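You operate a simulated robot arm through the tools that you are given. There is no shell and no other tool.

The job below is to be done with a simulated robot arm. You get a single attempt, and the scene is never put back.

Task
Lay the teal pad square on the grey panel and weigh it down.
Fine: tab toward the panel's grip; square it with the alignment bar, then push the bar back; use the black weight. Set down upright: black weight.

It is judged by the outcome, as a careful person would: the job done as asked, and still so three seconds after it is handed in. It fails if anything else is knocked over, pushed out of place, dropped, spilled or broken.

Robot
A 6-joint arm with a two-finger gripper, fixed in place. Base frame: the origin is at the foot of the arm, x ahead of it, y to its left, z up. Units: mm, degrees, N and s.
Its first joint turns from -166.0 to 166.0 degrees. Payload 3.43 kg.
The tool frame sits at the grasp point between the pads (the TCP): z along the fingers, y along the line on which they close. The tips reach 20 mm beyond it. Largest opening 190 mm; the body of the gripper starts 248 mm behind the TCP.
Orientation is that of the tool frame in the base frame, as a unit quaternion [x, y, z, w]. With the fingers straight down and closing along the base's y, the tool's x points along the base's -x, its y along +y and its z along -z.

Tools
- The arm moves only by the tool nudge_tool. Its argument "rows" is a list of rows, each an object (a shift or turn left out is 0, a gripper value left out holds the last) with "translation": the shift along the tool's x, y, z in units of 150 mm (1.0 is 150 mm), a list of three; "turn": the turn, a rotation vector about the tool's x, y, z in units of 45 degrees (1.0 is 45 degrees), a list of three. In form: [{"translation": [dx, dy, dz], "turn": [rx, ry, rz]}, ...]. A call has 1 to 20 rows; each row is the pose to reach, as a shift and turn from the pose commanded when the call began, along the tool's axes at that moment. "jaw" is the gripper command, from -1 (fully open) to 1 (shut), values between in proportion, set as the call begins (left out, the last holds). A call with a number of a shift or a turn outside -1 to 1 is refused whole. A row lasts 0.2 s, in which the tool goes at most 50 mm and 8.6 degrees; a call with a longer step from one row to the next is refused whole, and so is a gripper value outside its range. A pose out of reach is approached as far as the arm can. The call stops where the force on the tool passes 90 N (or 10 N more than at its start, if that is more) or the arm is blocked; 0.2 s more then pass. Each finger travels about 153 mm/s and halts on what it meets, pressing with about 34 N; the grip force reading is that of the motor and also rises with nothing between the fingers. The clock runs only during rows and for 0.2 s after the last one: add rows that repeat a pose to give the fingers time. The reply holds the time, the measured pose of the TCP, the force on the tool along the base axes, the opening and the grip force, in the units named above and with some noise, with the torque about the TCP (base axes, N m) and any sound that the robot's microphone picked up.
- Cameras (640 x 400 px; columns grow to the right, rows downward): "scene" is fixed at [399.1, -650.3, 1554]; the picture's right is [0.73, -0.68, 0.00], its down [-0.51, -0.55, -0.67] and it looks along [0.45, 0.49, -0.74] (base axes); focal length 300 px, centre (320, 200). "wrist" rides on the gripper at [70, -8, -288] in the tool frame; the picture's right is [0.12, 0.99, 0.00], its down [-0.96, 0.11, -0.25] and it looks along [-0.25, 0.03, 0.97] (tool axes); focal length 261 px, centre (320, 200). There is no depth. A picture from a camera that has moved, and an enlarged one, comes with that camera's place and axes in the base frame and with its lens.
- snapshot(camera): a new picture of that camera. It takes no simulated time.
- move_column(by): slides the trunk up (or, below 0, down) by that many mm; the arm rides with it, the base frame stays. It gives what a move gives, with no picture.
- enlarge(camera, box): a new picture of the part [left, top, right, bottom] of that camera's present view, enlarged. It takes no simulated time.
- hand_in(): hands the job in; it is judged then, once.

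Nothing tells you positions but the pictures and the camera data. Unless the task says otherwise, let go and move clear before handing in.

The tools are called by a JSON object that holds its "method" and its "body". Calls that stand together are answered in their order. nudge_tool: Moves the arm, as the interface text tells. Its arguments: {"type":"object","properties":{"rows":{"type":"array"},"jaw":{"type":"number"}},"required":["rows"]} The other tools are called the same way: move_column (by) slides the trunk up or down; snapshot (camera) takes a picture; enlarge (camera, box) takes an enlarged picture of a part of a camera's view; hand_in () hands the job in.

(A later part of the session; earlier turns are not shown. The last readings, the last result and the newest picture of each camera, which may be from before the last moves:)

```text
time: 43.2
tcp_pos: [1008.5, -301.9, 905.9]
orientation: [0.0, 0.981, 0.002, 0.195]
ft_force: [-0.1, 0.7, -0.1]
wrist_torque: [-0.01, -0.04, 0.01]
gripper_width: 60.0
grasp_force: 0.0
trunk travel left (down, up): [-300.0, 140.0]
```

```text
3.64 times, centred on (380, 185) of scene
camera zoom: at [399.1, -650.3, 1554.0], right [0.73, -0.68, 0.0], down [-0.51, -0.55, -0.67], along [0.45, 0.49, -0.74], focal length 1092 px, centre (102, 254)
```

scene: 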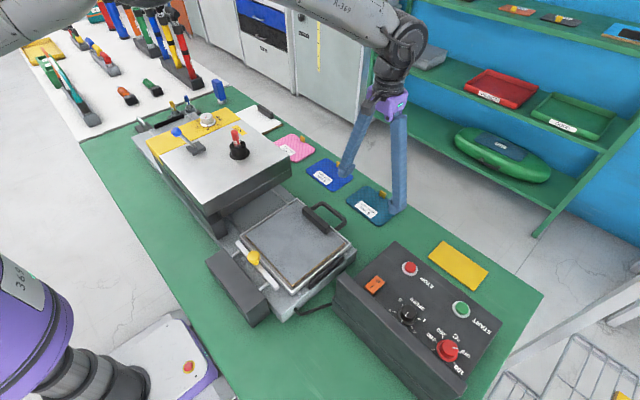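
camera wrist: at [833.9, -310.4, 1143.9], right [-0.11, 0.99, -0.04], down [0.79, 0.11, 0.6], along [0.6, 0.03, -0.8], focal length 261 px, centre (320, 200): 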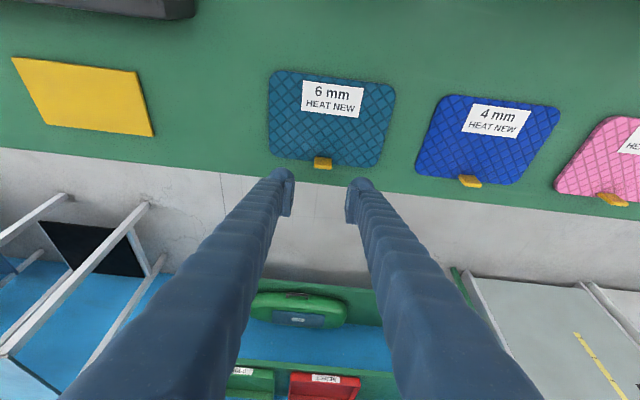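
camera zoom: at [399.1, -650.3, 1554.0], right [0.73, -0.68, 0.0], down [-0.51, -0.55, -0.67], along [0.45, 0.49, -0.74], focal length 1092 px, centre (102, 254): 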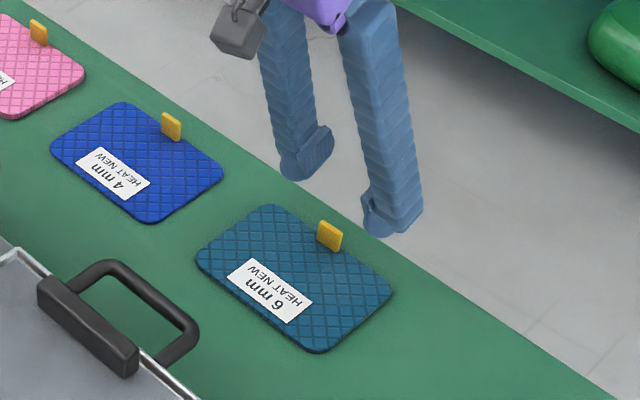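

The tilted pose is reachable and the fingers straddle the tab's line. I'll lower straight down by 45 mm and check again.

{"method": "nudge_tool", "body": {"rows": [{"translation": [0.06, 0, 0.14]}, {"translation": [0.115, 0, 0.277]}]}}

{"method": "enlarge", "body": {"camera": "wrist", "box": [240, 60, 420, 220]}}

{"method": "enlarge", "body": {"camera": "scene", "box": [350, 160, 420, 220]}}

```text
time: 43.8
tcp_pos: [1010.0, -302.8, 861.2]
orientation: [0.0, 0.981, 0.002, 0.195]
ft_force: [-0.5, 0.6, -0.9]
wrist_torque: [-0.01, 0.03, -0.01]
gripper_width: 59.7
grasp_force: 0.1
trunk travel left (down, up): [-300.0, 140.0]
```

```text
2.50 times, centred on (330, 140) of wrist
camera zoom: at [834.9, -310.4, 1099.2], right [-0.11, 0.99, -0.04], down [0.79, 0.11, 0.6], along [0.6, 0.03, -0.8], focal length 652 px, centre (295, 350)
```

zoom: 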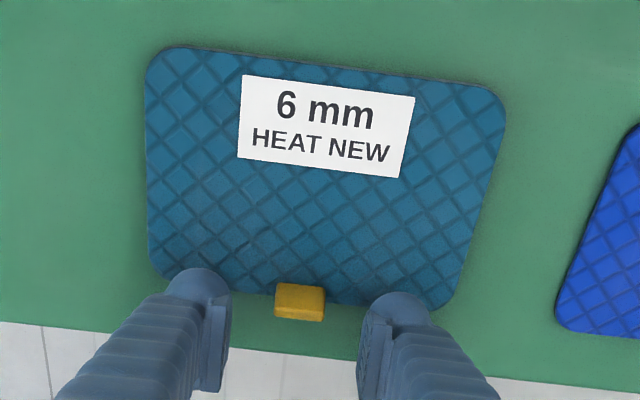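

```text
6.67 times, centred on (385, 190) of scene
camera zoom: at [399.1, -650.3, 1554.0], right [0.73, -0.68, 0.0], down [-0.51, -0.55, -0.67], along [0.45, 0.49, -0.74], focal length 2002 px, centre (-113, 267)
```

zoom: 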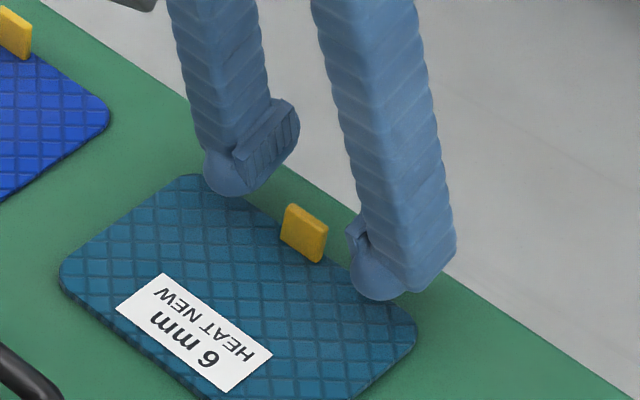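

The tab is centred between the fingers. I'll go down in small steps until the tips are just above the pad surface.

{"method": "nudge_tool", "body": {"rows": [{"translation": [0.0102, 0, 0.0246]}, {"translation": [0.0204, 0, 0.0493]}]}}

{"method": "nudge_tool", "body": {"rows": [{"translation": [0.0051, 0, 0.0123]}, {"translation": [0.0102, 0, 0.0246]}]}}

{"method": "enlarge", "body": {"camera": "scene", "box": [350, 160, 420, 220]}}

```text
time: 44.4
tcp_pos: [1009.9, -301.7, 853.6]
orientation: [0.0, 0.981, 0.002, 0.195]
ft_force: [0.1, -1.1, -0.1]
wrist_torque: [0.0, 0.01, 0.01]
gripper_width: 60.0
grasp_force: 0.0
trunk travel left (down, up): [-300.0, 140.0]
```

```text
time: 45.0
tcp_pos: [1010.2, -300.8, 849.8]
orientation: [0.001, 0.981, 0.002, 0.195]
ft_force: [-0.5, 0.6, 1.9]
wrist_torque: [-0.01, 0.0, -0.05]
gripper_width: 59.9
grasp_force: 0.5
trunk travel left (down, up): [-300.0, 140.0]
```

```text
6.67 times, centred on (385, 190) of scene
camera zoom: at [399.1, -650.3, 1554.0], right [0.73, -0.68, 0.0], down [-0.51, -0.55, -0.67], along [0.45, 0.49, -0.74], focal length 2002 px, centre (-113, 267)
```

zoom: 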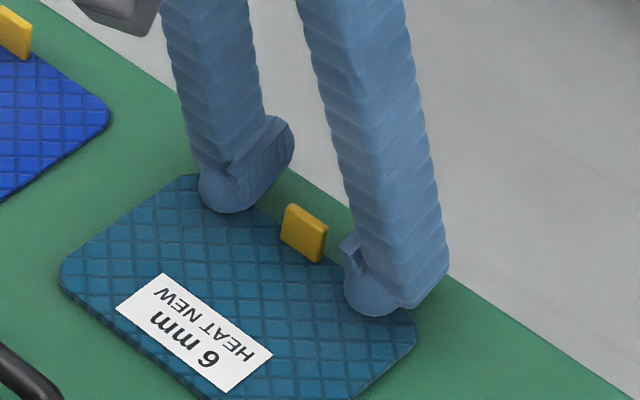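

There's a hint of contact at z≈850. I'll step 1 mm more to confirm.

{"method": "nudge_tool", "body": {"rows": [{"translation": [0.0026, 0, 0.0062]}, {"translation": [0.0026, 0, 0.0062]}]}}

```text
time: 45.6
tcp_pos: [1009.7, -301.0, 850.0]
orientation: [0.0, 0.981, 0.002, 0.195]
ft_force: [-1.6, -0.3, 5.2]
wrist_torque: [-0.09, 0.08, -0.02]
gripper_width: 60.2
grasp_force: 0.0
trunk travel left (down, up): [-300.0, 140.0]
```

Contact with the pad surface is confirmed, about 5 N. I'll ease up 1 mm, shift 4 mm outward for a better hold on the tab, and close.

{"method": "nudge_tool", "body": {"rows": [{"translation": [-0.0272, 0, 0.004]}, {"translation": [-0.0272, 0, 0.004]}]}}

{"method": "nudge_tool", "body": {"rows": [{"translation": [0, 0, 0]}, {"translation": [0, 0, 0]}, {"translation": [0, 0, 0]}], "jaw": 1}}

{"method": "enlarge", "body": {"camera": "scene", "box": [350, 160, 420, 220]}}

{"method": "enlarge", "body": {"camera": "wrist", "box": [240, 60, 420, 220]}}

```text
time: 46.2
tcp_pos: [1014.0, -299.8, 850.4]
orientation: [0.001, 0.981, 0.001, 0.195]
ft_force: [0.0, -0.8, 1.3]
wrist_torque: [-0.06, 0.01, -0.02]
gripper_width: 60.2
grasp_force: 0.3
trunk travel left (down, up): [-300.0, 140.0]
```

```text
time: 47.0
tcp_pos: [1013.9, -300.6, 850.4]
orientation: [0.0, 0.981, 0.001, 0.195]
ft_force: [0.3, 0.2, 5.4]
wrist_torque: [-0.01, 0.05, 0.01]
gripper_width: 20.5
grasp_force: 33.8
trunk travel left (down, up): [-300.0, 140.0]
```

```text
6.67 times, centred on (385, 190) of scene
camera zoom: at [399.1, -650.3, 1554.0], right [0.73, -0.68, 0.0], down [-0.51, -0.55, -0.67], along [0.45, 0.49, -0.74], focal length 2002 px, centre (-113, 267)
```

zoom: 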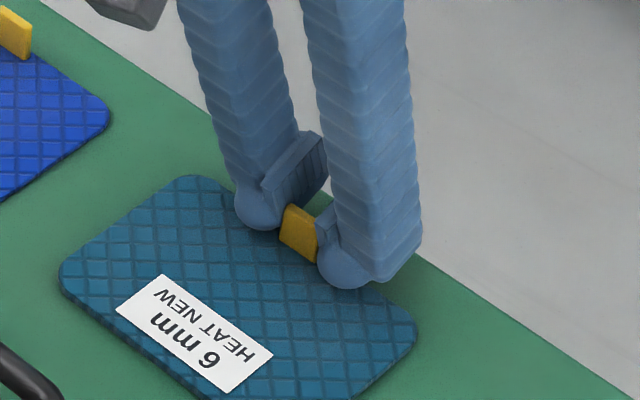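

```text
2.50 times, centred on (330, 140) of wrist
camera zoom: at [838.3, -309.7, 1088.0], right [-0.11, 0.99, -0.04], down [0.79, 0.11, 0.6], along [0.6, 0.03, -0.8], focal length 652 px, centre (295, 350)
```

zoom: 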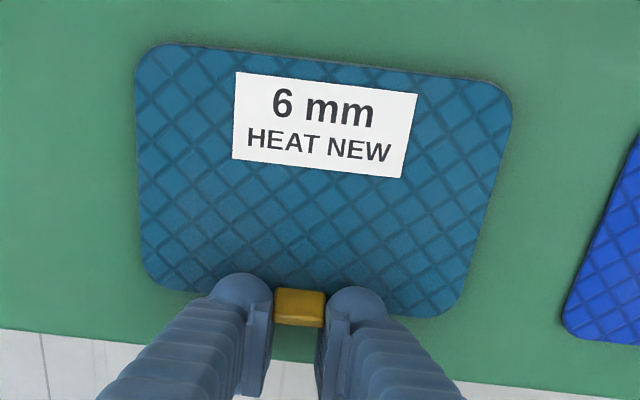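

The grip closed on the tab at 20.5 mm with 34 N. I'll lift slowly by 15 mm and see whether the pad comes along.

{"method": "nudge_tool", "body": {"rows": [{"translation": [-0.0102, 0, -0.0246]}, {"translation": [-0.0204, 0, -0.0493]}, {"translation": [-0.0383, 0, -0.0924]}, {"translation": [-0.0383, 0, -0.0924]}]}}

{"method": "enlarge", "body": {"camera": "scene", "box": [340, 150, 430, 230]}}

{"method": "enlarge", "body": {"camera": "wrist", "box": [240, 60, 420, 220]}}

```text
time: 48.0
tcp_pos: [1013.2, -300.4, 863.2]
orientation: [0.0, 0.981, 0.002, 0.196]
ft_force: [0.0, 0.5, -0.1]
wrist_torque: [0.0, -0.02, 0.01]
gripper_width: 20.4
grasp_force: 34.1
trunk travel left (down, up): [-300.0, 140.0]
```

```text
5.00 times, centred on (385, 190) of scene
camera zoom: at [399.1, -650.3, 1554.0], right [0.73, -0.68, 0.0], down [-0.51, -0.55, -0.67], along [0.45, 0.49, -0.74], focal length 1501 px, centre (-5, 250)
```

zoom: 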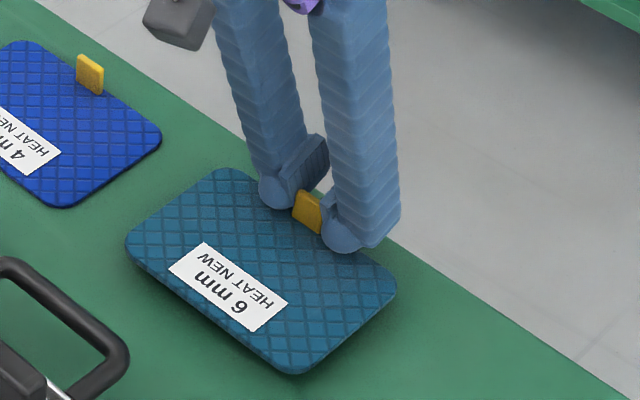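

```text
2.50 times, centred on (330, 140) of wrist
camera zoom: at [837.7, -310.4, 1102.2], right [-0.11, 0.99, -0.04], down [0.79, 0.11, 0.6], along [0.6, 0.03, -0.8], focal length 652 px, centre (295, 350)
```

zoom: 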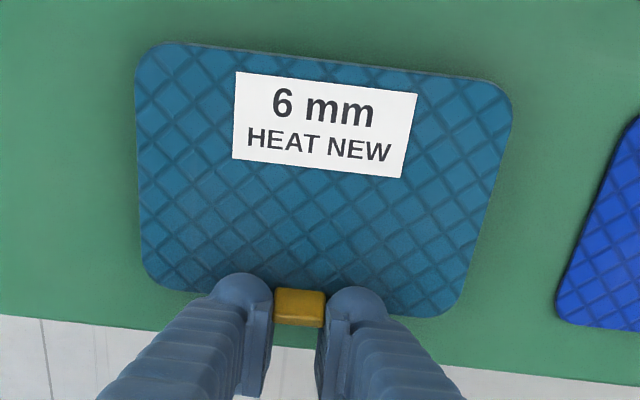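

The pad lifts level with the tab firmly held. I'll raise it about 125 mm and then carry it back over the panel in smooth steps.

{"method": "nudge_tool", "body": {"rows": [{"translation": [-0.064, 0, -0.154]}, {"translation": [-0.128, 0, -0.308]}, {"translation": [-0.192, 0, -0.462]}, {"translation": [-0.255, 0, -0.616]}, {"translation": [-0.319, 0, -0.77]}]}}

{"method": "nudge_tool", "body": {"rows": [{"translation": [0.162, 0.017, -0.067]}, {"translation": [0.324, 0.034, -0.134]}, {"translation": [0.485, 0.05, -0.201]}, {"translation": [0.647, 0.067, -0.268]}]}}

{"method": "nudge_tool", "body": {"rows": [{"translation": [0.162, 0.017, -0.067]}, {"translation": [0.324, 0.034, -0.134]}, {"translation": [0.485, 0.05, -0.201]}, {"translation": [0.647, 0.067, -0.268]}]}}

{"method": "snapshot", "body": {"camera": "scene"}}

{"method": "snapshot", "body": {"camera": "wrist"}}

```text
time: 49.2
tcp_pos: [1013.9, -301.4, 991.8]
orientation: [0.0, 0.981, 0.002, 0.195]
ft_force: [-0.3, 0.3, -1.1]
wrist_torque: [0.0, -0.04, -0.02]
gripper_width: 0.0
grasp_force: 33.5
trunk travel left (down, up): [-300.0, 140.0]
```

```text
time: 50.2
tcp_pos: [909.6, -291.4, 990.3]
orientation: [-0.001, 0.981, 0.001, 0.195]
ft_force: [0.1, 0.2, 0.1]
wrist_torque: [-0.02, -0.01, 0.0]
gripper_width: 0.0
grasp_force: 34.2
trunk travel left (down, up): [-300.0, 140.0]
```

```text
time: 51.2
tcp_pos: [802.3, -282.6, 992.1]
orientation: [-0.001, 0.981, 0.002, 0.195]
ft_force: [-0.4, 0.2, 0.1]
wrist_torque: [0.0, -0.02, -0.01]
gripper_width: 0.0
grasp_force: 34.3
trunk travel left (down, up): [-300.0, 140.0]
```

```text
taken
```

scene: 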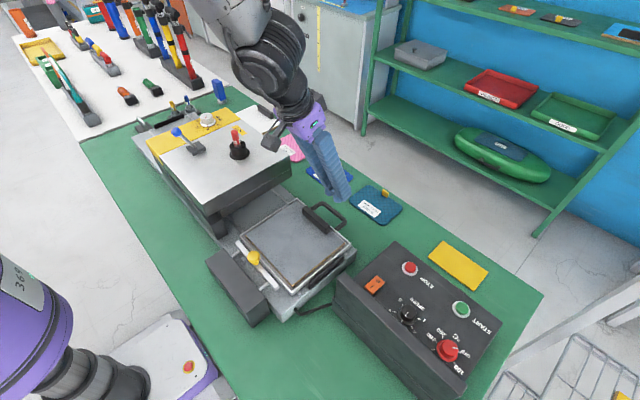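

```text
taken
camera wrist: at [626.6, -291.7, 1230.2], right [-0.11, 0.99, -0.04], down [0.79, 0.11, 0.6], along [0.6, 0.03, -0.8], focal length 261 px, centre (320, 200)
```

wrist: 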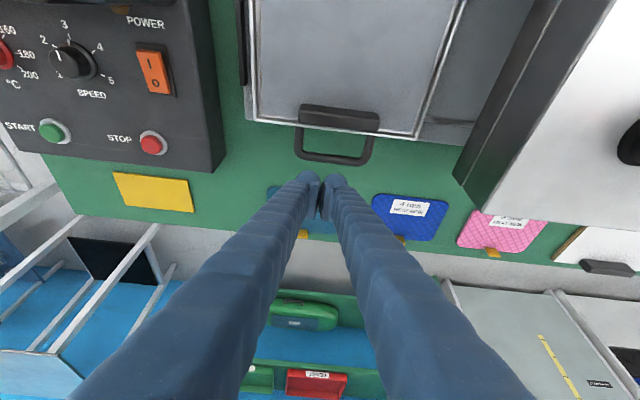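

The tab slipped out during the faster lift and the jaws are now empty; the pad dropped back onto the bench near where it started. I'll open the jaws and check how it lies.

{"method": "enlarge", "body": {"camera": "scene", "box": [300, 150, 430, 240]}}

{"method": "nudge_tool", "body": {"rows": [{"translation": [0, 0, 0]}, {"translation": [0, 0, 0]}], "jaw": 0.368}}

{"method": "enlarge", "body": {"camera": "wrist", "box": [240, 150, 480, 280]}}

```text
4.44 times, centred on (365, 195) of scene
camera zoom: at [399.1, -650.3, 1554.0], right [0.73, -0.68, 0.0], down [-0.51, -0.55, -0.67], along [0.45, 0.49, -0.74], focal length 1334 px, centre (120, 222)
```

zoom: 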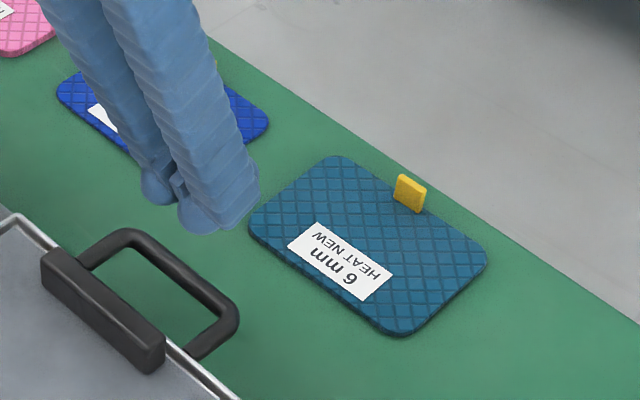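

```text
time: 51.8
tcp_pos: [802.4, -282.6, 991.6]
orientation: [0.0, 0.981, 0.002, 0.195]
ft_force: [-0.7, 0.5, -0.6]
wrist_torque: [0.0, 0.01, 0.0]
gripper_width: 59.7
grasp_force: 0.1
trunk travel left (down, up): [-300.0, 140.0]
```

```text
2.67 times, centred on (360, 215) of wrist
camera zoom: at [627.4, -291.6, 1230.0], right [-0.11, 0.99, -0.04], down [0.79, 0.11, 0.6], along [0.6, 0.03, -0.8], focal length 695 px, centre (213, 160)
```

zoom: 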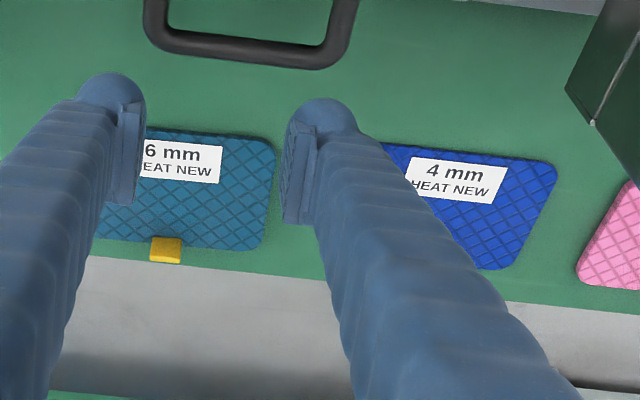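

The pad lies flat but is turned a few degrees. With the tilted tool only the very end of the fingers can hold the tab, so I'll drag the pad toward the robot first and then take the tab with a vertical tool for a deeper grip. I'll go back over it for a measurement.

{"method": "nudge_tool", "body": {"rows": [{"translation": [-0.2, -0.02, 0.083]}, {"translation": [-0.4, -0.04, 0.166]}, {"translation": [-0.6, -0.06, 0.249]}, {"translation": [-0.8, -0.08, 0.332]}]}}

{"method": "snapshot", "body": {"camera": "wrist"}}

{"method": "enlarge", "body": {"camera": "wrist", "box": [200, 60, 440, 220]}}

```text
time: 52.8
tcp_pos: [935.8, -290.9, 990.9]
orientation: [0.0, 0.981, 0.001, 0.195]
ft_force: [1.3, 1.0, -0.6]
wrist_torque: [0.05, 0.03, 0.02]
gripper_width: 60.1
grasp_force: 0.0
trunk travel left (down, up): [-300.0, 140.0]
```

```text
taken
camera wrist: at [761.3, -300.0, 1230.6], right [-0.11, 0.99, -0.04], down [0.79, 0.11, 0.6], along [0.6, 0.03, -0.8], focal length 261 px, centre (320, 200)
```

wrist: 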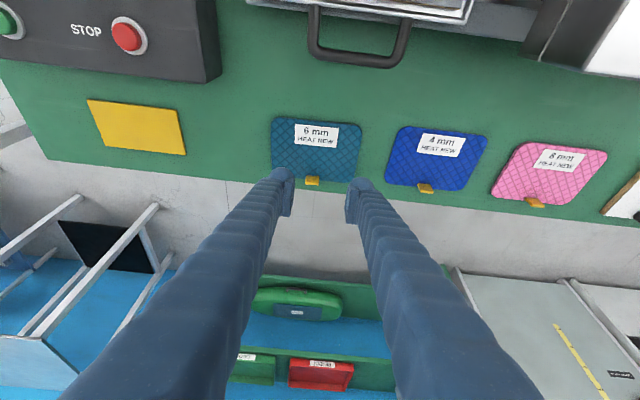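

```text
2.50 times, centred on (320, 140) of wrist
camera zoom: at [761.3, -300.0, 1230.6], right [-0.11, 0.99, -0.04], down [0.79, 0.11, 0.6], along [0.6, 0.03, -0.8], focal length 652 px, centre (320, 350)
```

zoom: 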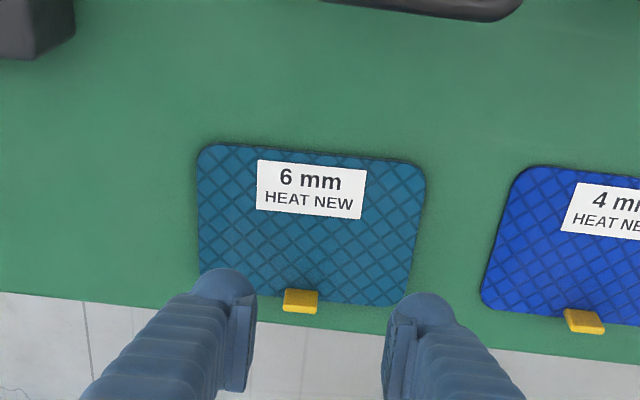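

The pad is now rotated about +2.7° with the tab near (1020,-306). I'll descend above the tab with the same tilt, ready to grip and drag.

{"method": "nudge_tool", "body": {"rows": [{"translation": [-0.055, -0.025, 0.241]}, {"translation": [-0.11, -0.05, 0.482]}, {"translation": [-0.166, -0.075, 0.724]}, {"translation": [-0.221, -0.1, 0.965]}]}}

{"method": "enlarge", "body": {"camera": "wrist", "box": [240, 60, 420, 220]}}

{"method": "enlarge", "body": {"camera": "scene", "box": [350, 150, 430, 220]}}

```text
time: 53.8
tcp_pos: [1021.6, -305.5, 866.6]
orientation: [0.001, 0.981, 0.001, 0.196]
ft_force: [-0.9, -0.2, -0.4]
wrist_torque: [0.01, 0.04, 0.02]
gripper_width: 60.2
grasp_force: 0.1
trunk travel left (down, up): [-300.0, 140.0]
```

```text
2.50 times, centred on (330, 140) of wrist
camera zoom: at [847.4, -315.3, 1105.2], right [-0.11, 0.99, -0.04], down [0.79, 0.11, 0.6], along [0.6, 0.03, -0.8], focal length 652 px, centre (295, 350)
```

zoom: 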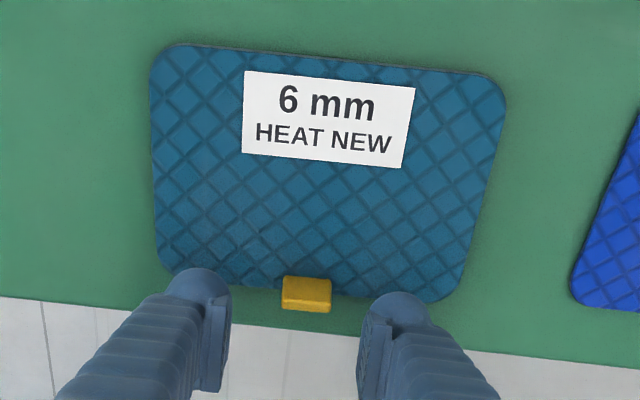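

```text
5.71 times, centred on (390, 185) of scene
camera zoom: at [399.1, -650.3, 1554.0], right [0.73, -0.68, 0.0], down [-0.51, -0.55, -0.67], along [0.45, 0.49, -0.74], focal length 1716 px, centre (-80, 286)
```

zoom: 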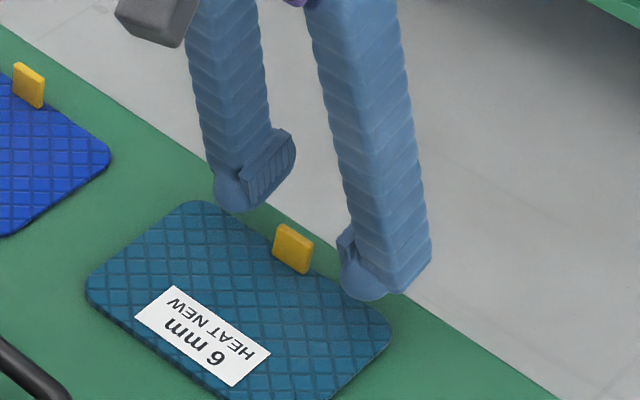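

The tab is nearly centred, off by about 2 mm in y. I'll lower to light contact with the pad and close on the tab.

{"method": "nudge_tool", "body": {"rows": [{"translation": [0.02, 0.005, 0.05]}, {"translation": [0.036, 0.011, 0.088]}, {"translation": [0.0424, 0.011, 0.1022]}]}}

{"method": "nudge_tool", "body": {"rows": [{"translation": [0.0026, 0, 0.0062]}, {"translation": [0.0026, 0, 0.0062]}]}}

```text
time: 54.6
tcp_pos: [1020.8, -304.6, 852.4]
orientation: [0.0, 0.981, 0.002, 0.195]
ft_force: [0.1, -0.9, 0.3]
wrist_torque: [0.01, 0.0, -0.02]
gripper_width: 59.6
grasp_force: 0.0
trunk travel left (down, up): [-300.0, 140.0]
```

```text
time: 55.2
tcp_pos: [1019.6, -306.1, 850.9]
orientation: [0.001, 0.981, 0.001, 0.195]
ft_force: [-0.3, -0.7, 0.4]
wrist_torque: [-0.01, 0.0, -0.01]
gripper_width: 60.1
grasp_force: 0.0
trunk travel left (down, up): [-300.0, 140.0]
```

{"method": "nudge_tool", "body": {"rows": [{"translation": [0.0051, 0, 0.0123]}, {"translation": [0.0051, 0, 0.0123]}]}}

{"method": "nudge_tool", "body": {"rows": [{"translation": [0, 0, 0]}, {"translation": [0, 0, 0]}, {"translation": [0, 0, 0]}], "jaw": 1}}

{"method": "enlarge", "body": {"camera": "wrist", "box": [240, 60, 420, 220]}}

{"method": "enlarge", "body": {"camera": "scene", "box": [350, 150, 430, 220]}}

```text
time: 55.8
tcp_pos: [1020.4, -306.1, 848.6]
orientation: [0.0, 0.981, 0.002, 0.195]
ft_force: [-0.1, -0.3, 2.4]
wrist_torque: [-0.03, 0.0, -0.03]
gripper_width: 59.8
grasp_force: 0.1
trunk travel left (down, up): [-300.0, 140.0]
```

```text
time: 56.6
tcp_pos: [1020.0, -305.2, 850.0]
orientation: [-0.001, 0.981, 0.002, 0.196]
ft_force: [0.7, -1.0, 8.9]
wrist_torque: [-0.04, 0.09, 0.0]
gripper_width: 22.0
grasp_force: 33.2
trunk travel left (down, up): [-300.0, 140.0]
```

```text
2.50 times, centred on (330, 140) of wrist
camera zoom: at [844.4, -314.3, 1087.8], right [-0.11, 0.99, -0.04], down [0.79, 0.11, 0.6], along [0.6, 0.03, -0.8], focal length 652 px, centre (295, 350)
```

zoom: 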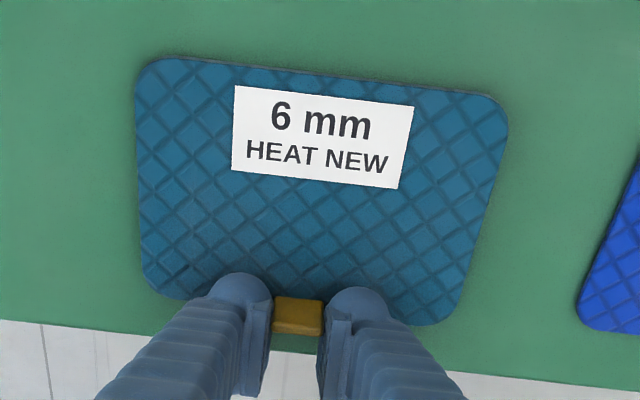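

```text
5.71 times, centred on (390, 185) of scene
camera zoom: at [399.1, -650.3, 1554.0], right [0.73, -0.68, 0.0], down [-0.51, -0.55, -0.67], along [0.45, 0.49, -0.74], focal length 1716 px, centre (-80, 286)
```

zoom: 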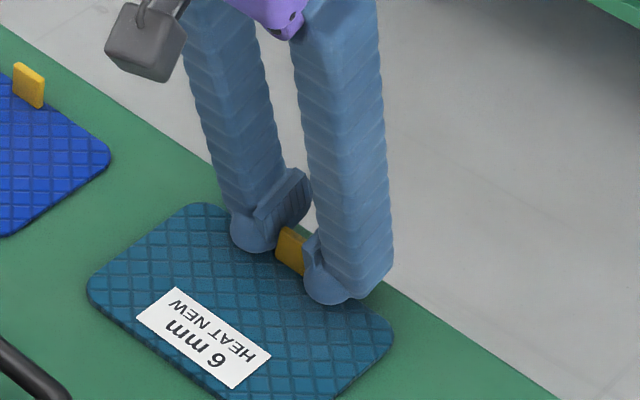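

The tab is gripped again at 22 mm. I'll drag the pad about 100 mm toward the robot along the bench, slowly, keeping it flat.

{"method": "nudge_tool", "body": {"rows": [{"translation": [-0.002, 0, -0.006]}, {"translation": [0.05, 0, -0.03]}, {"translation": [0.11, 0, -0.054]}, {"translation": [0.17, 0, -0.079]}, {"translation": [0.23, 0, -0.104]}, {"translation": [0.29, 0, -0.129]}, {"translation": [0.35, 0, -0.154]}, {"translation": [0.41, 0, -0.178]}, {"translation": [0.47, 0, -0.203]}, {"translation": [0.53, 0, -0.228]}, {"translation": [0.59, 0, -0.253]}, {"translation": [0.62, 0, -0.265]}]}}

{"method": "enlarge", "body": {"camera": "wrist", "box": [240, 60, 420, 220]}}

{"method": "enlarge", "body": {"camera": "scene", "box": [310, 160, 430, 240]}}

```text
time: 59.2
tcp_pos: [918.6, -307.7, 849.7]
orientation: [0.0, 0.981, 0.001, 0.196]
ft_force: [5.4, 0.4, 9.2]
wrist_torque: [0.04, 0.07, -0.02]
gripper_width: 22.0
grasp_force: 33.9
trunk travel left (down, up): [-300.0, 140.0]
```

```text
2.50 times, centred on (330, 140) of wrist
camera zoom: at [743.8, -316.7, 1087.7], right [-0.11, 0.99, -0.04], down [0.79, 0.11, 0.6], along [0.6, 0.03, -0.8], focal length 652 px, centre (295, 350)
```

zoom: 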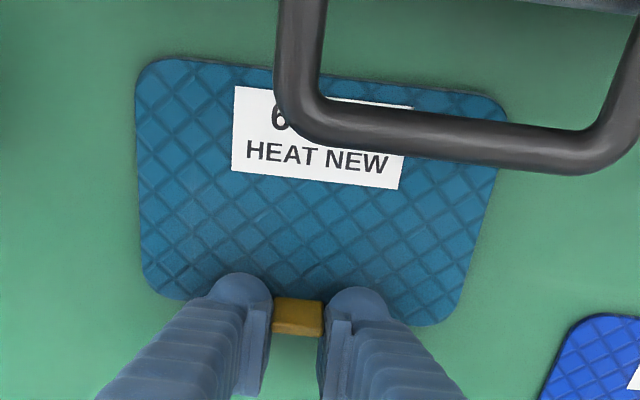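

```text
5.00 times, centred on (370, 200) of scene
camera zoom: at [399.1, -650.3, 1554.0], right [0.73, -0.68, 0.0], down [-0.51, -0.55, -0.67], along [0.45, 0.49, -0.74], focal length 1501 px, centre (70, 200)
```

zoom: 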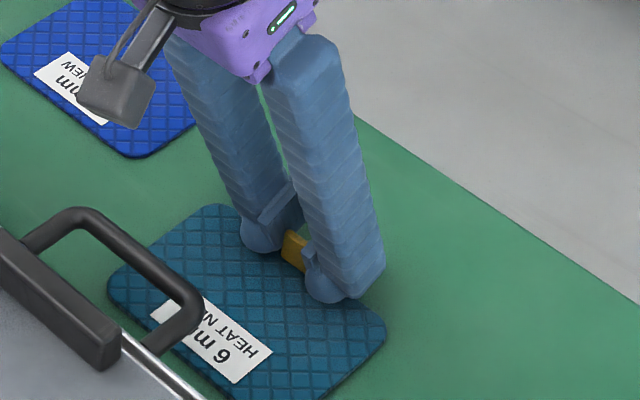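

The pad dragged nicely and is close to square, but its near edge now sits just under the tray's loop handle, so I must not lift it here. I'll release, rise, bring the tool vertical and yaw it 90° so the flat finger faces can clamp the tab's broad faces.

{"method": "nudge_tool", "body": {"rows": [{"translation": [0, 0, 0]}, {"translation": [0, 0, 0]}], "jaw": 0.368}}

{"method": "nudge_tool", "body": {"rows": [{"translation": [-0.05, 0, -0.12]}, {"translation": [-0.15, 0, -0.362]}, {"translation": [-0.25, 0, -0.603]}, {"translation": [-0.357, 0, -0.862]}]}}

{"method": "nudge_tool", "body": {"rows": [{"turn": [0, 0.17, 0]}, {"turn": [0, 0.34, 0]}, {"turn": [0, 0.5, 0]}]}}

{"method": "snapshot", "body": {"camera": "wrist"}}

{"method": "enlarge", "body": {"camera": "scene", "box": [310, 160, 430, 250]}}

```text
time: 59.8
tcp_pos: [917.2, -307.3, 848.3]
orientation: [0.0, 0.981, 0.002, 0.195]
ft_force: [-3.2, 2.7, 5.9]
wrist_torque: [-0.04, 0.12, -0.09]
gripper_width: 58.8
grasp_force: 0.1
trunk travel left (down, up): [-300.0, 140.0]
```

```text
time: 60.8
tcp_pos: [916.5, -307.8, 992.9]
orientation: [0.0, 0.981, 0.001, 0.195]
ft_force: [0.0, 0.9, 0.1]
wrist_torque: [0.01, -0.06, -0.01]
gripper_width: 59.9
grasp_force: 0.1
trunk travel left (down, up): [-300.0, 140.0]
```

```text
time: 61.6
tcp_pos: [918.7, -307.1, 988.5]
orientation: [0.0, 1.0, 0.002, -0.002]
ft_force: [0.9, 0.2, -0.3]
wrist_torque: [-0.01, 0.08, 0.04]
gripper_width: 60.0
grasp_force: 0.1
trunk travel left (down, up): [-300.0, 140.0]
```

```text
taken
camera wrist: at [849.7, -315.6, 1275.6], right [-0.12, 0.99, 0.0], down [0.96, 0.11, 0.24], along [0.24, 0.03, -0.97], focal length 261 px, centre (320, 200)
```

wrist: 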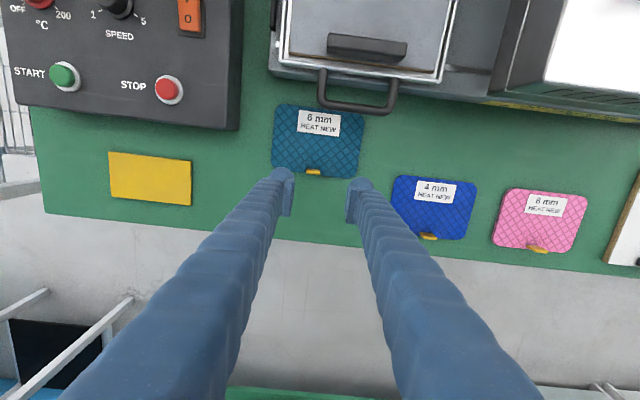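

```text
4.44 times, centred on (370, 205) of scene
camera zoom: at [399.1, -650.3, 1554.0], right [0.73, -0.68, 0.0], down [-0.51, -0.55, -0.67], along [0.45, 0.49, -0.74], focal length 1334 px, centre (98, 178)
```

zoom: 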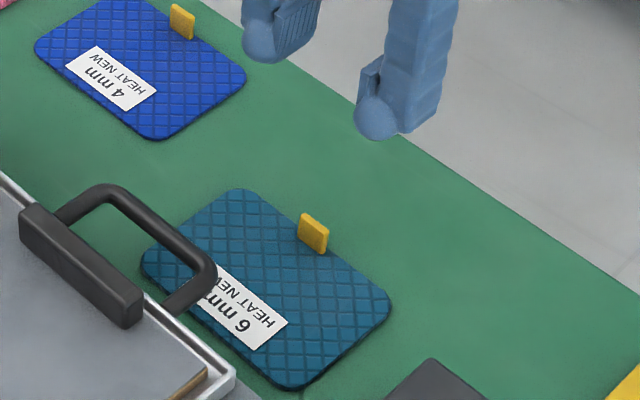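

The pad lies flat with the tab upright and the tool is vertical. I'll zoom to get the exact tab position and pad angle.

{"method": "enlarge", "body": {"camera": "wrist", "box": [250, 80, 390, 190]}}

```text
3.64 times, centred on (320, 135) of wrist
camera zoom: at [849.7, -315.6, 1275.6], right [-0.12, 0.99, 0.0], down [0.96, 0.11, 0.24], along [0.24, 0.03, -0.97], focal length 948 px, centre (320, 436)
```

zoom: 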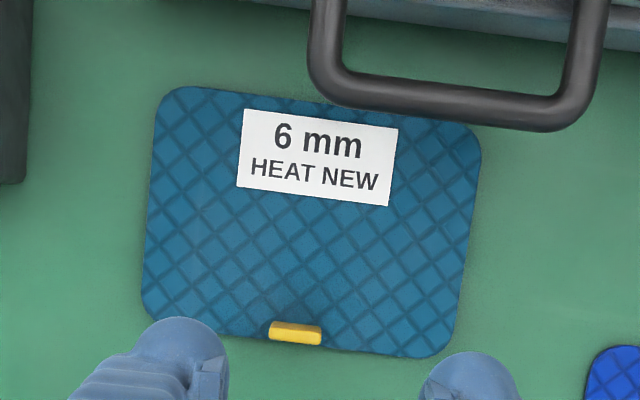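

On release the pad shifted about 13 mm to -y; the tab is now at about (917,-320) with the pad turned roughly -1 to -2°. I'll now yaw the tool 90°.

{"method": "nudge_tool", "body": {"rows": [{"turn": [0, 0, 0.18]}, {"turn": [0, 0, 0.36]}, {"turn": [0, 0, 0.54]}, {"turn": [0, 0, 0.72]}, {"turn": [0, 0, 0.9]}, {"turn": [0, 0, 1.0]}]}}

{"method": "nudge_tool", "body": {"rows": [{"turn": [0, 0, 0.18]}, {"turn": [0, 0, 0.36]}, {"turn": [0, 0, 0.54]}, {"turn": [0, 0, 0.72]}, {"turn": [0, 0, 0.9]}, {"turn": [0, 0, 1.0]}]}}

{"method": "snapshot", "body": {"camera": "wrist"}}

{"method": "snapshot", "body": {"camera": "scene"}}

```text
time: 63.0
tcp_pos: [919.0, -306.3, 990.5]
orientation: [0.382, 0.924, 0.001, 0.0]
ft_force: [-0.6, 0.6, 0.1]
wrist_torque: [-0.02, 0.0, 0.02]
gripper_width: 59.6
grasp_force: 0.0
trunk travel left (down, up): [-300.0, 140.0]
```

```text
time: 64.4
tcp_pos: [917.9, -306.3, 989.9]
orientation: [0.708, 0.707, 0.002, -0.001]
ft_force: [-0.3, 0.0, 0.3]
wrist_torque: [-0.02, 0.02, 0.04]
gripper_width: 60.0
grasp_force: 0.0
trunk travel left (down, up): [-300.0, 140.0]
```

```text
taken
camera wrist: at [910.0, -236.7, 1277.5], right [0.99, 0.12, 0.0], down [0.11, -0.96, 0.24], along [0.03, -0.24, -0.97], focal length 261 px, centre (320, 200)
```

wrist: 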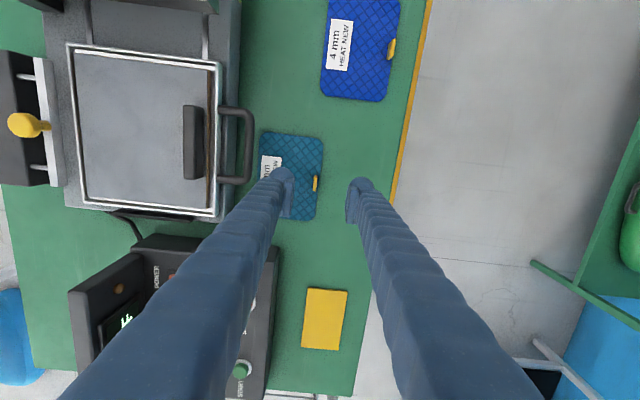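

```text
taken
```

scene: 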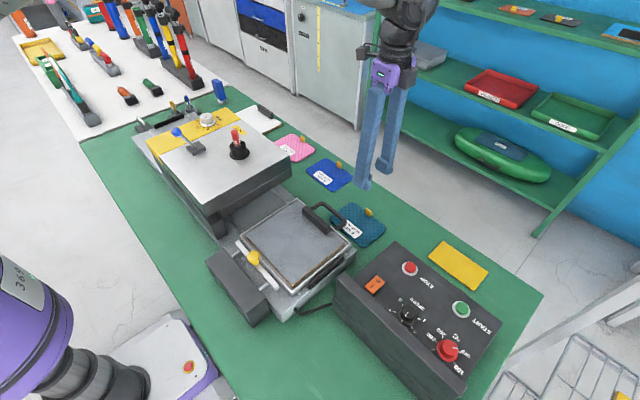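

Yaw is done; the tool now closes along base x. I'll zoom in on the tab from this side.

{"method": "enlarge", "body": {"camera": "wrist", "box": [230, 110, 390, 230]}}

```text
3.33 times, centred on (310, 170) of wrist
camera zoom: at [910.0, -236.7, 1277.5], right [0.99, 0.12, 0.0], down [0.11, -0.96, 0.24], along [0.03, -0.24, -0.97], focal length 869 px, centre (353, 300)
```

zoom: 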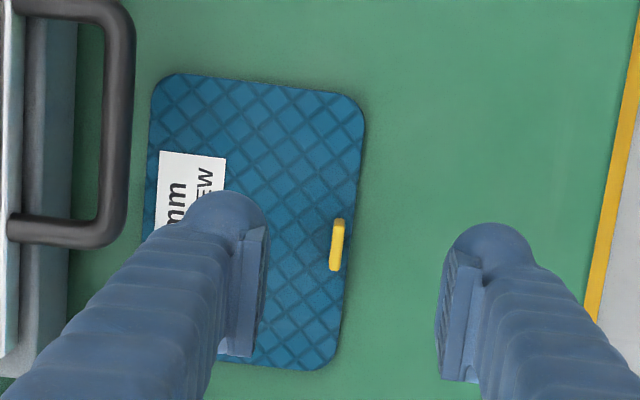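

From this side the tab centre reads about (914,-321), and the pad is within about 1–2° of square. I'll move over it and descend to z≈870.

{"method": "nudge_tool", "body": {"rows": [{"translation": [-0.03, -0.009, 0.2]}, {"translation": [-0.06, -0.018, 0.4]}, {"translation": [-0.1, -0.027, 0.6]}, {"translation": [-0.1, -0.027, 0.8]}]}}

{"method": "enlarge", "body": {"camera": "wrist", "box": [230, 110, 390, 230]}}

{"method": "enlarge", "body": {"camera": "scene", "box": [320, 170, 420, 250]}}

```text
time: 65.4
tcp_pos: [913.8, -321.5, 867.4]
orientation: [0.707, 0.708, 0.001, -0.002]
ft_force: [0.0, 0.4, -0.5]
wrist_torque: [0.03, 0.05, 0.0]
gripper_width: 60.0
grasp_force: 0.0
trunk travel left (down, up): [-300.0, 140.0]
```

```text
3.33 times, centred on (310, 170) of wrist
camera zoom: at [905.2, -252.2, 1154.2], right [0.99, 0.12, 0.0], down [0.12, -0.96, 0.24], along [0.03, -0.24, -0.97], focal length 869 px, centre (353, 300)
```

zoom: 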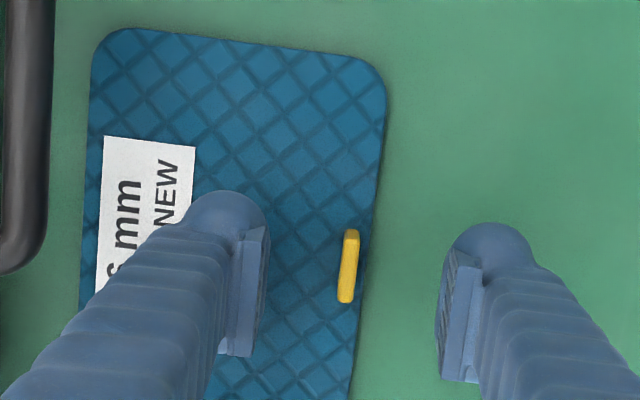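

```text
5.00 times, centred on (370, 210) of scene
camera zoom: at [399.1, -650.3, 1554.0], right [0.73, -0.68, 0.0], down [-0.51, -0.55, -0.67], along [0.45, 0.49, -0.74], focal length 1501 px, centre (70, 150)
```

zoom: 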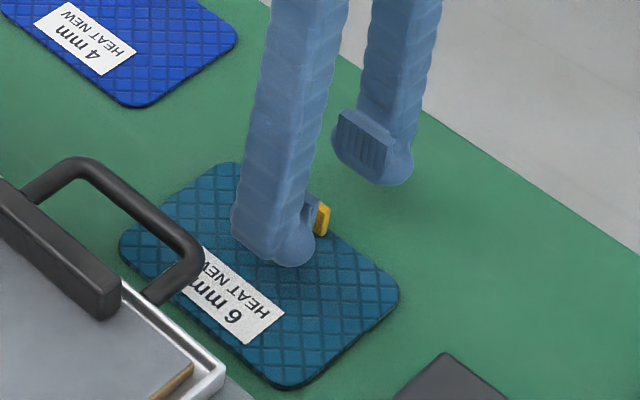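

The tab is centred under the tool and the pad looks square within a degree. I'll lower the last 25 mm in steps, checking for contact.

{"method": "nudge_tool", "body": {"rows": [{"translation": [0, 0, 0.06]}, {"translation": [0, 0, 0.12]}, {"translation": [0, 0, 0.153]}]}}

{"method": "nudge_tool", "body": {"rows": [{"translation": [0, 0, 0.012]}, {"translation": [0, 0, 0.02]}]}}

{"method": "enlarge", "body": {"camera": "scene", "box": [330, 180, 410, 240]}}

```text
time: 66.2
tcp_pos: [912.8, -320.8, 846.2]
orientation: [0.707, 0.708, 0.002, -0.002]
ft_force: [-0.2, -0.6, 1.0]
wrist_torque: [0.02, 0.02, 0.03]
gripper_width: 59.9
grasp_force: 0.1
trunk travel left (down, up): [-300.0, 140.0]
```

```text
time: 66.8
tcp_pos: [913.1, -321.2, 845.3]
orientation: [0.707, 0.707, 0.001, -0.001]
ft_force: [-0.8, 0.2, 4.4]
wrist_torque: [0.01, 0.24, -0.01]
gripper_width: 60.9
grasp_force: 1.2
trunk travel left (down, up): [-300.0, 140.0]
```

```text
6.67 times, centred on (370, 210) of scene
camera zoom: at [399.1, -650.3, 1554.0], right [0.73, -0.68, 0.0], down [-0.51, -0.55, -0.67], along [0.45, 0.49, -0.74], focal length 2002 px, centre (-13, 133)
```

zoom: 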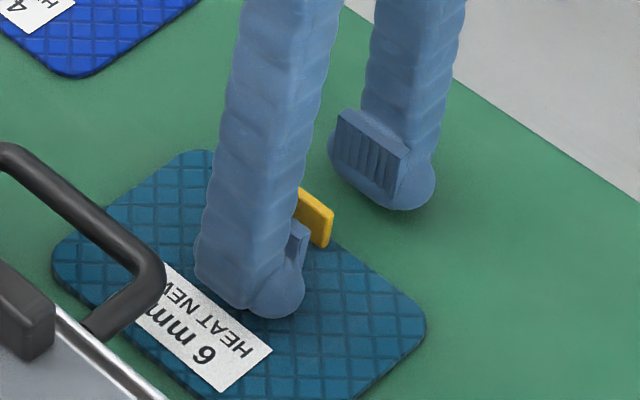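

The near finger is touching the pad top at TCP z≈845. I'll ease up about 1 mm and close on the tab's faces.

{"method": "nudge_tool", "body": {"rows": [{"translation": [0, 0, -0.007]}]}}

{"method": "nudge_tool", "body": {"rows": [{"translation": [0, 0, 0]}, {"translation": [0, 0, 0]}, {"translation": [0, 0, 0]}, {"translation": [0, 0, 0]}], "jaw": 1}}

{"method": "enlarge", "body": {"camera": "scene", "box": [330, 180, 410, 240]}}

{"method": "enlarge", "body": {"camera": "wrist", "box": [230, 110, 390, 230]}}

```text
time: 67.2
tcp_pos: [913.9, -321.2, 844.5]
orientation: [0.708, 0.707, 0.002, 0.0]
ft_force: [-0.8, 0.8, 2.3]
wrist_torque: [0.0, 0.14, 0.0]
gripper_width: 60.9
grasp_force: 1.0
trunk travel left (down, up): [-300.0, 140.0]
```

```text
time: 68.2
tcp_pos: [914.1, -320.4, 844.2]
orientation: [0.708, 0.706, 0.001, -0.001]
ft_force: [2.0, -0.8, 4.0]
wrist_torque: [-0.01, -0.01, -0.02]
gripper_width: 5.9
grasp_force: 33.9
trunk travel left (down, up): [-300.0, 140.0]
```

```text
6.67 times, centred on (370, 210) of scene
camera zoom: at [399.1, -650.3, 1554.0], right [0.73, -0.68, 0.0], down [-0.51, -0.55, -0.67], along [0.45, 0.49, -0.74], focal length 2002 px, centre (-13, 133)
```

zoom: 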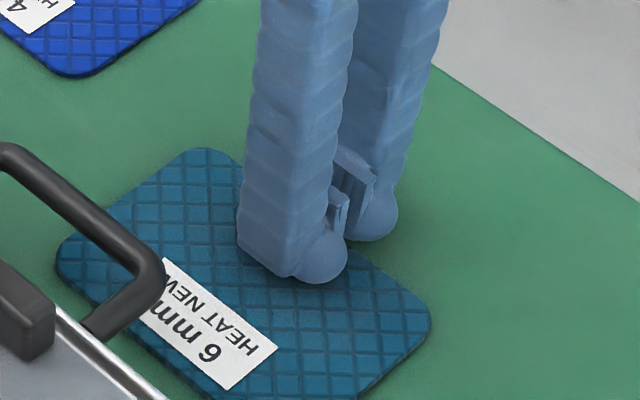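

```text
3.33 times, centred on (310, 170) of wrist
camera zoom: at [905.4, -251.1, 1133.1], right [0.99, 0.12, 0.0], down [0.12, -0.96, 0.24], along [0.03, -0.24, -0.97], focal length 869 px, centre (353, 300)
```

zoom: 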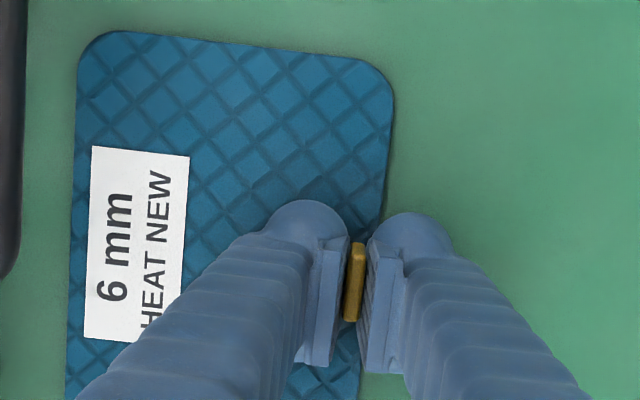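

The tab is clamped face-on at 5.9 mm. I'll ease the pad 8 mm outward to clear the loop handle while lifting about 12 mm, then check the grip.

{"method": "nudge_tool", "body": {"rows": [{"translation": [0, 0.02, -0.007]}, {"translation": [0, 0.04, -0.014]}, {"translation": [0, 0.053, -0.03]}, {"translation": [0, 0.053, -0.05]}, {"translation": [0, 0.053, -0.08]}, {"translation": [0, 0.053, -0.08]}]}}

{"method": "enlarge", "body": {"camera": "scene", "box": [320, 170, 410, 240]}}

{"method": "enlarge", "body": {"camera": "wrist", "box": [230, 110, 390, 230]}}

```text
time: 69.6
tcp_pos: [922.3, -321.3, 858.1]
orientation: [0.708, 0.706, 0.001, -0.001]
ft_force: [-0.8, 0.2, 0.0]
wrist_torque: [-0.01, -0.01, -0.02]
gripper_width: 6.1
grasp_force: 34.3
trunk travel left (down, up): [-300.0, 140.0]
```

```text
5.71 times, centred on (365, 205) of scene
camera zoom: at [399.1, -650.3, 1554.0], right [0.73, -0.68, 0.0], down [-0.51, -0.55, -0.67], along [0.45, 0.49, -0.74], focal length 1716 px, centre (63, 171)
```

zoom: 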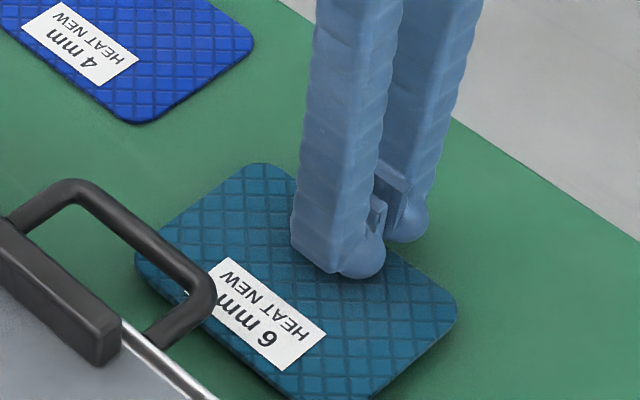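

```text
3.33 times, centred on (310, 170) of wrist
camera zoom: at [913.9, -251.6, 1144.5], right [0.99, 0.12, 0.0], down [0.12, -0.96, 0.24], along [0.03, -0.24, -0.97], focal length 869 px, centre (353, 300)
```

zoom: 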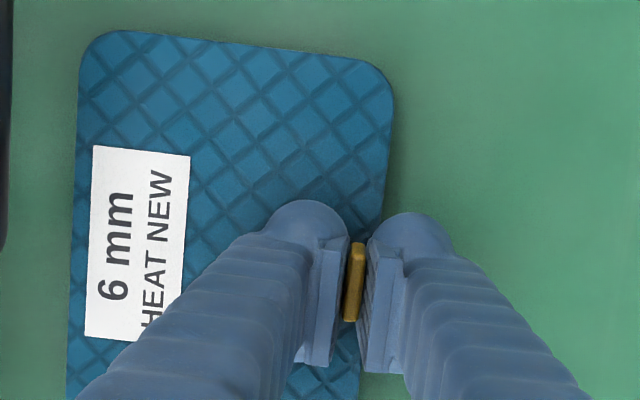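

The pad is lifted level with the grip width steady at 6 mm. I'll raise it slowly and check the width again.

{"method": "nudge_tool", "body": {"rows": [{"translation": [0, 0, -0.04]}, {"translation": [0, 0, -0.09]}, {"translation": [0, 0, -0.14]}, {"translation": [0, 0, -0.19]}, {"translation": [0, 0, -0.24]}, {"translation": [0, 0, -0.29]}]}}

{"method": "nudge_tool", "body": {"rows": [{"translation": [0, 0, -0.05]}, {"translation": [0, 0, -0.1]}, {"translation": [0, 0, -0.15]}, {"translation": [0, 0, -0.2]}, {"translation": [0, 0, -0.25]}, {"translation": [0, 0, -0.3]}, {"translation": [0, 0, -0.35]}]}}

{"method": "snapshot", "body": {"camera": "scene"}}

```text
time: 71.0
tcp_pos: [921.3, -321.4, 900.5]
orientation: [0.707, 0.708, 0.002, -0.002]
ft_force: [-0.2, -0.3, -0.9]
wrist_torque: [0.03, -0.01, 0.01]
gripper_width: 5.7
grasp_force: 34.2
trunk travel left (down, up): [-300.0, 140.0]
```

```text
time: 72.6
tcp_pos: [923.4, -322.1, 954.3]
orientation: [0.707, 0.707, 0.001, -0.002]
ft_force: [0.2, -0.5, -0.7]
wrist_torque: [-0.01, 0.01, 0.03]
gripper_width: 5.9
grasp_force: 33.6
trunk travel left (down, up): [-300.0, 140.0]
```

```text
taken
```

scene: 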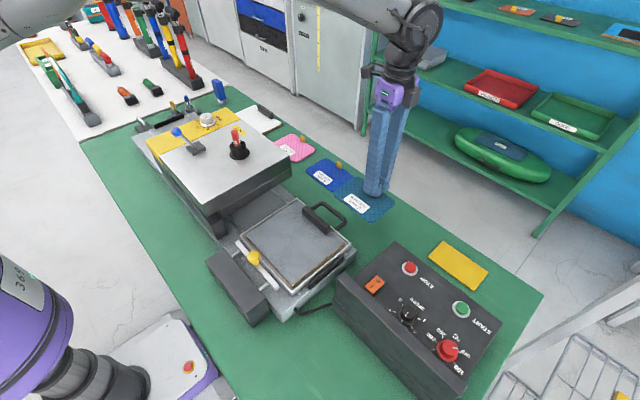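

Grip is steady at 5.9 mm with the pad at a safe height. I'll raise a little more, then carry it slowly to above the panel; the target puts the pad centre at about (636,-270), leaving room for the bar to push it square.

{"method": "nudge_tool", "body": {"rows": [{"translation": [0, 0, -0.06]}, {"translation": [0, 0, -0.13]}, {"translation": [0, 0, -0.2]}]}}

{"method": "nudge_tool", "body": {"rows": [{"translation": [0.02, -0.06, 0]}, {"translation": [0.05, -0.18, 0]}, {"translation": [0.08, -0.3, 0]}, {"translation": [0.11, -0.42, 0]}, {"translation": [0.14, -0.54, 0]}, {"translation": [0.17, -0.66, 0]}, {"translation": [0.2, -0.75, 0]}, {"translation": [0.21, -0.8, 0]}]}}

{"method": "nudge_tool", "body": {"rows": [{"translation": [0.02, -0.06, 0]}, {"translation": [0.05, -0.18, 0]}, {"translation": [0.08, -0.3, 0]}, {"translation": [0.1, -0.42, 0]}, {"translation": [0.12, -0.54, 0]}, {"translation": [0.13, -0.66, 0]}, {"translation": [0.135, -0.74, 0]}, {"translation": [0.135, -0.79, 0]}]}}

{"method": "snapshot", "body": {"camera": "scene"}}

{"method": "snapshot", "body": {"camera": "wrist"}}

```text
time: 73.4
tcp_pos: [921.7, -321.9, 983.3]
orientation: [0.707, 0.707, 0.001, -0.001]
ft_force: [0.4, -0.2, 0.0]
wrist_torque: [-0.01, -0.02, 0.0]
gripper_width: 6.2
grasp_force: 34.5
trunk travel left (down, up): [-300.0, 140.0]
```

```text
time: 75.2
tcp_pos: [802.6, -290.6, 985.3]
orientation: [0.707, 0.707, 0.0, -0.001]
ft_force: [-0.3, 0.0, 0.3]
wrist_torque: [-0.03, 0.0, -0.02]
gripper_width: 6.0
grasp_force: 33.9
trunk travel left (down, up): [-300.0, 140.0]
```

```text
time: 77.0
tcp_pos: [683.0, -270.0, 983.9]
orientation: [0.707, 0.707, 0.001, -0.002]
ft_force: [0.3, 0.4, -0.2]
wrist_torque: [0.01, 0.01, 0.01]
gripper_width: 6.1
grasp_force: 33.9
trunk travel left (down, up): [-300.0, 140.0]
```

```text
taken
```

scene: 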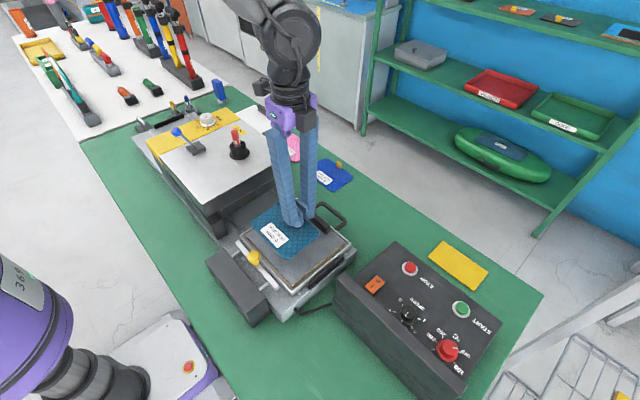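

```text
taken
camera wrist: at [674.8, -200.6, 1270.0], right [0.99, 0.12, 0.0], down [0.12, -0.96, 0.24], along [0.03, -0.24, -0.97], focal length 261 px, centre (320, 200)
```

wrist: 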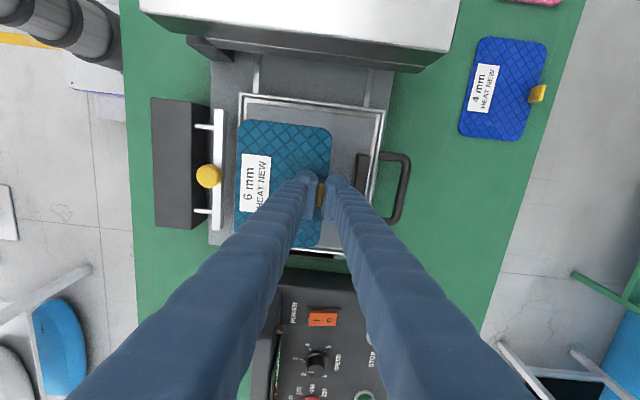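

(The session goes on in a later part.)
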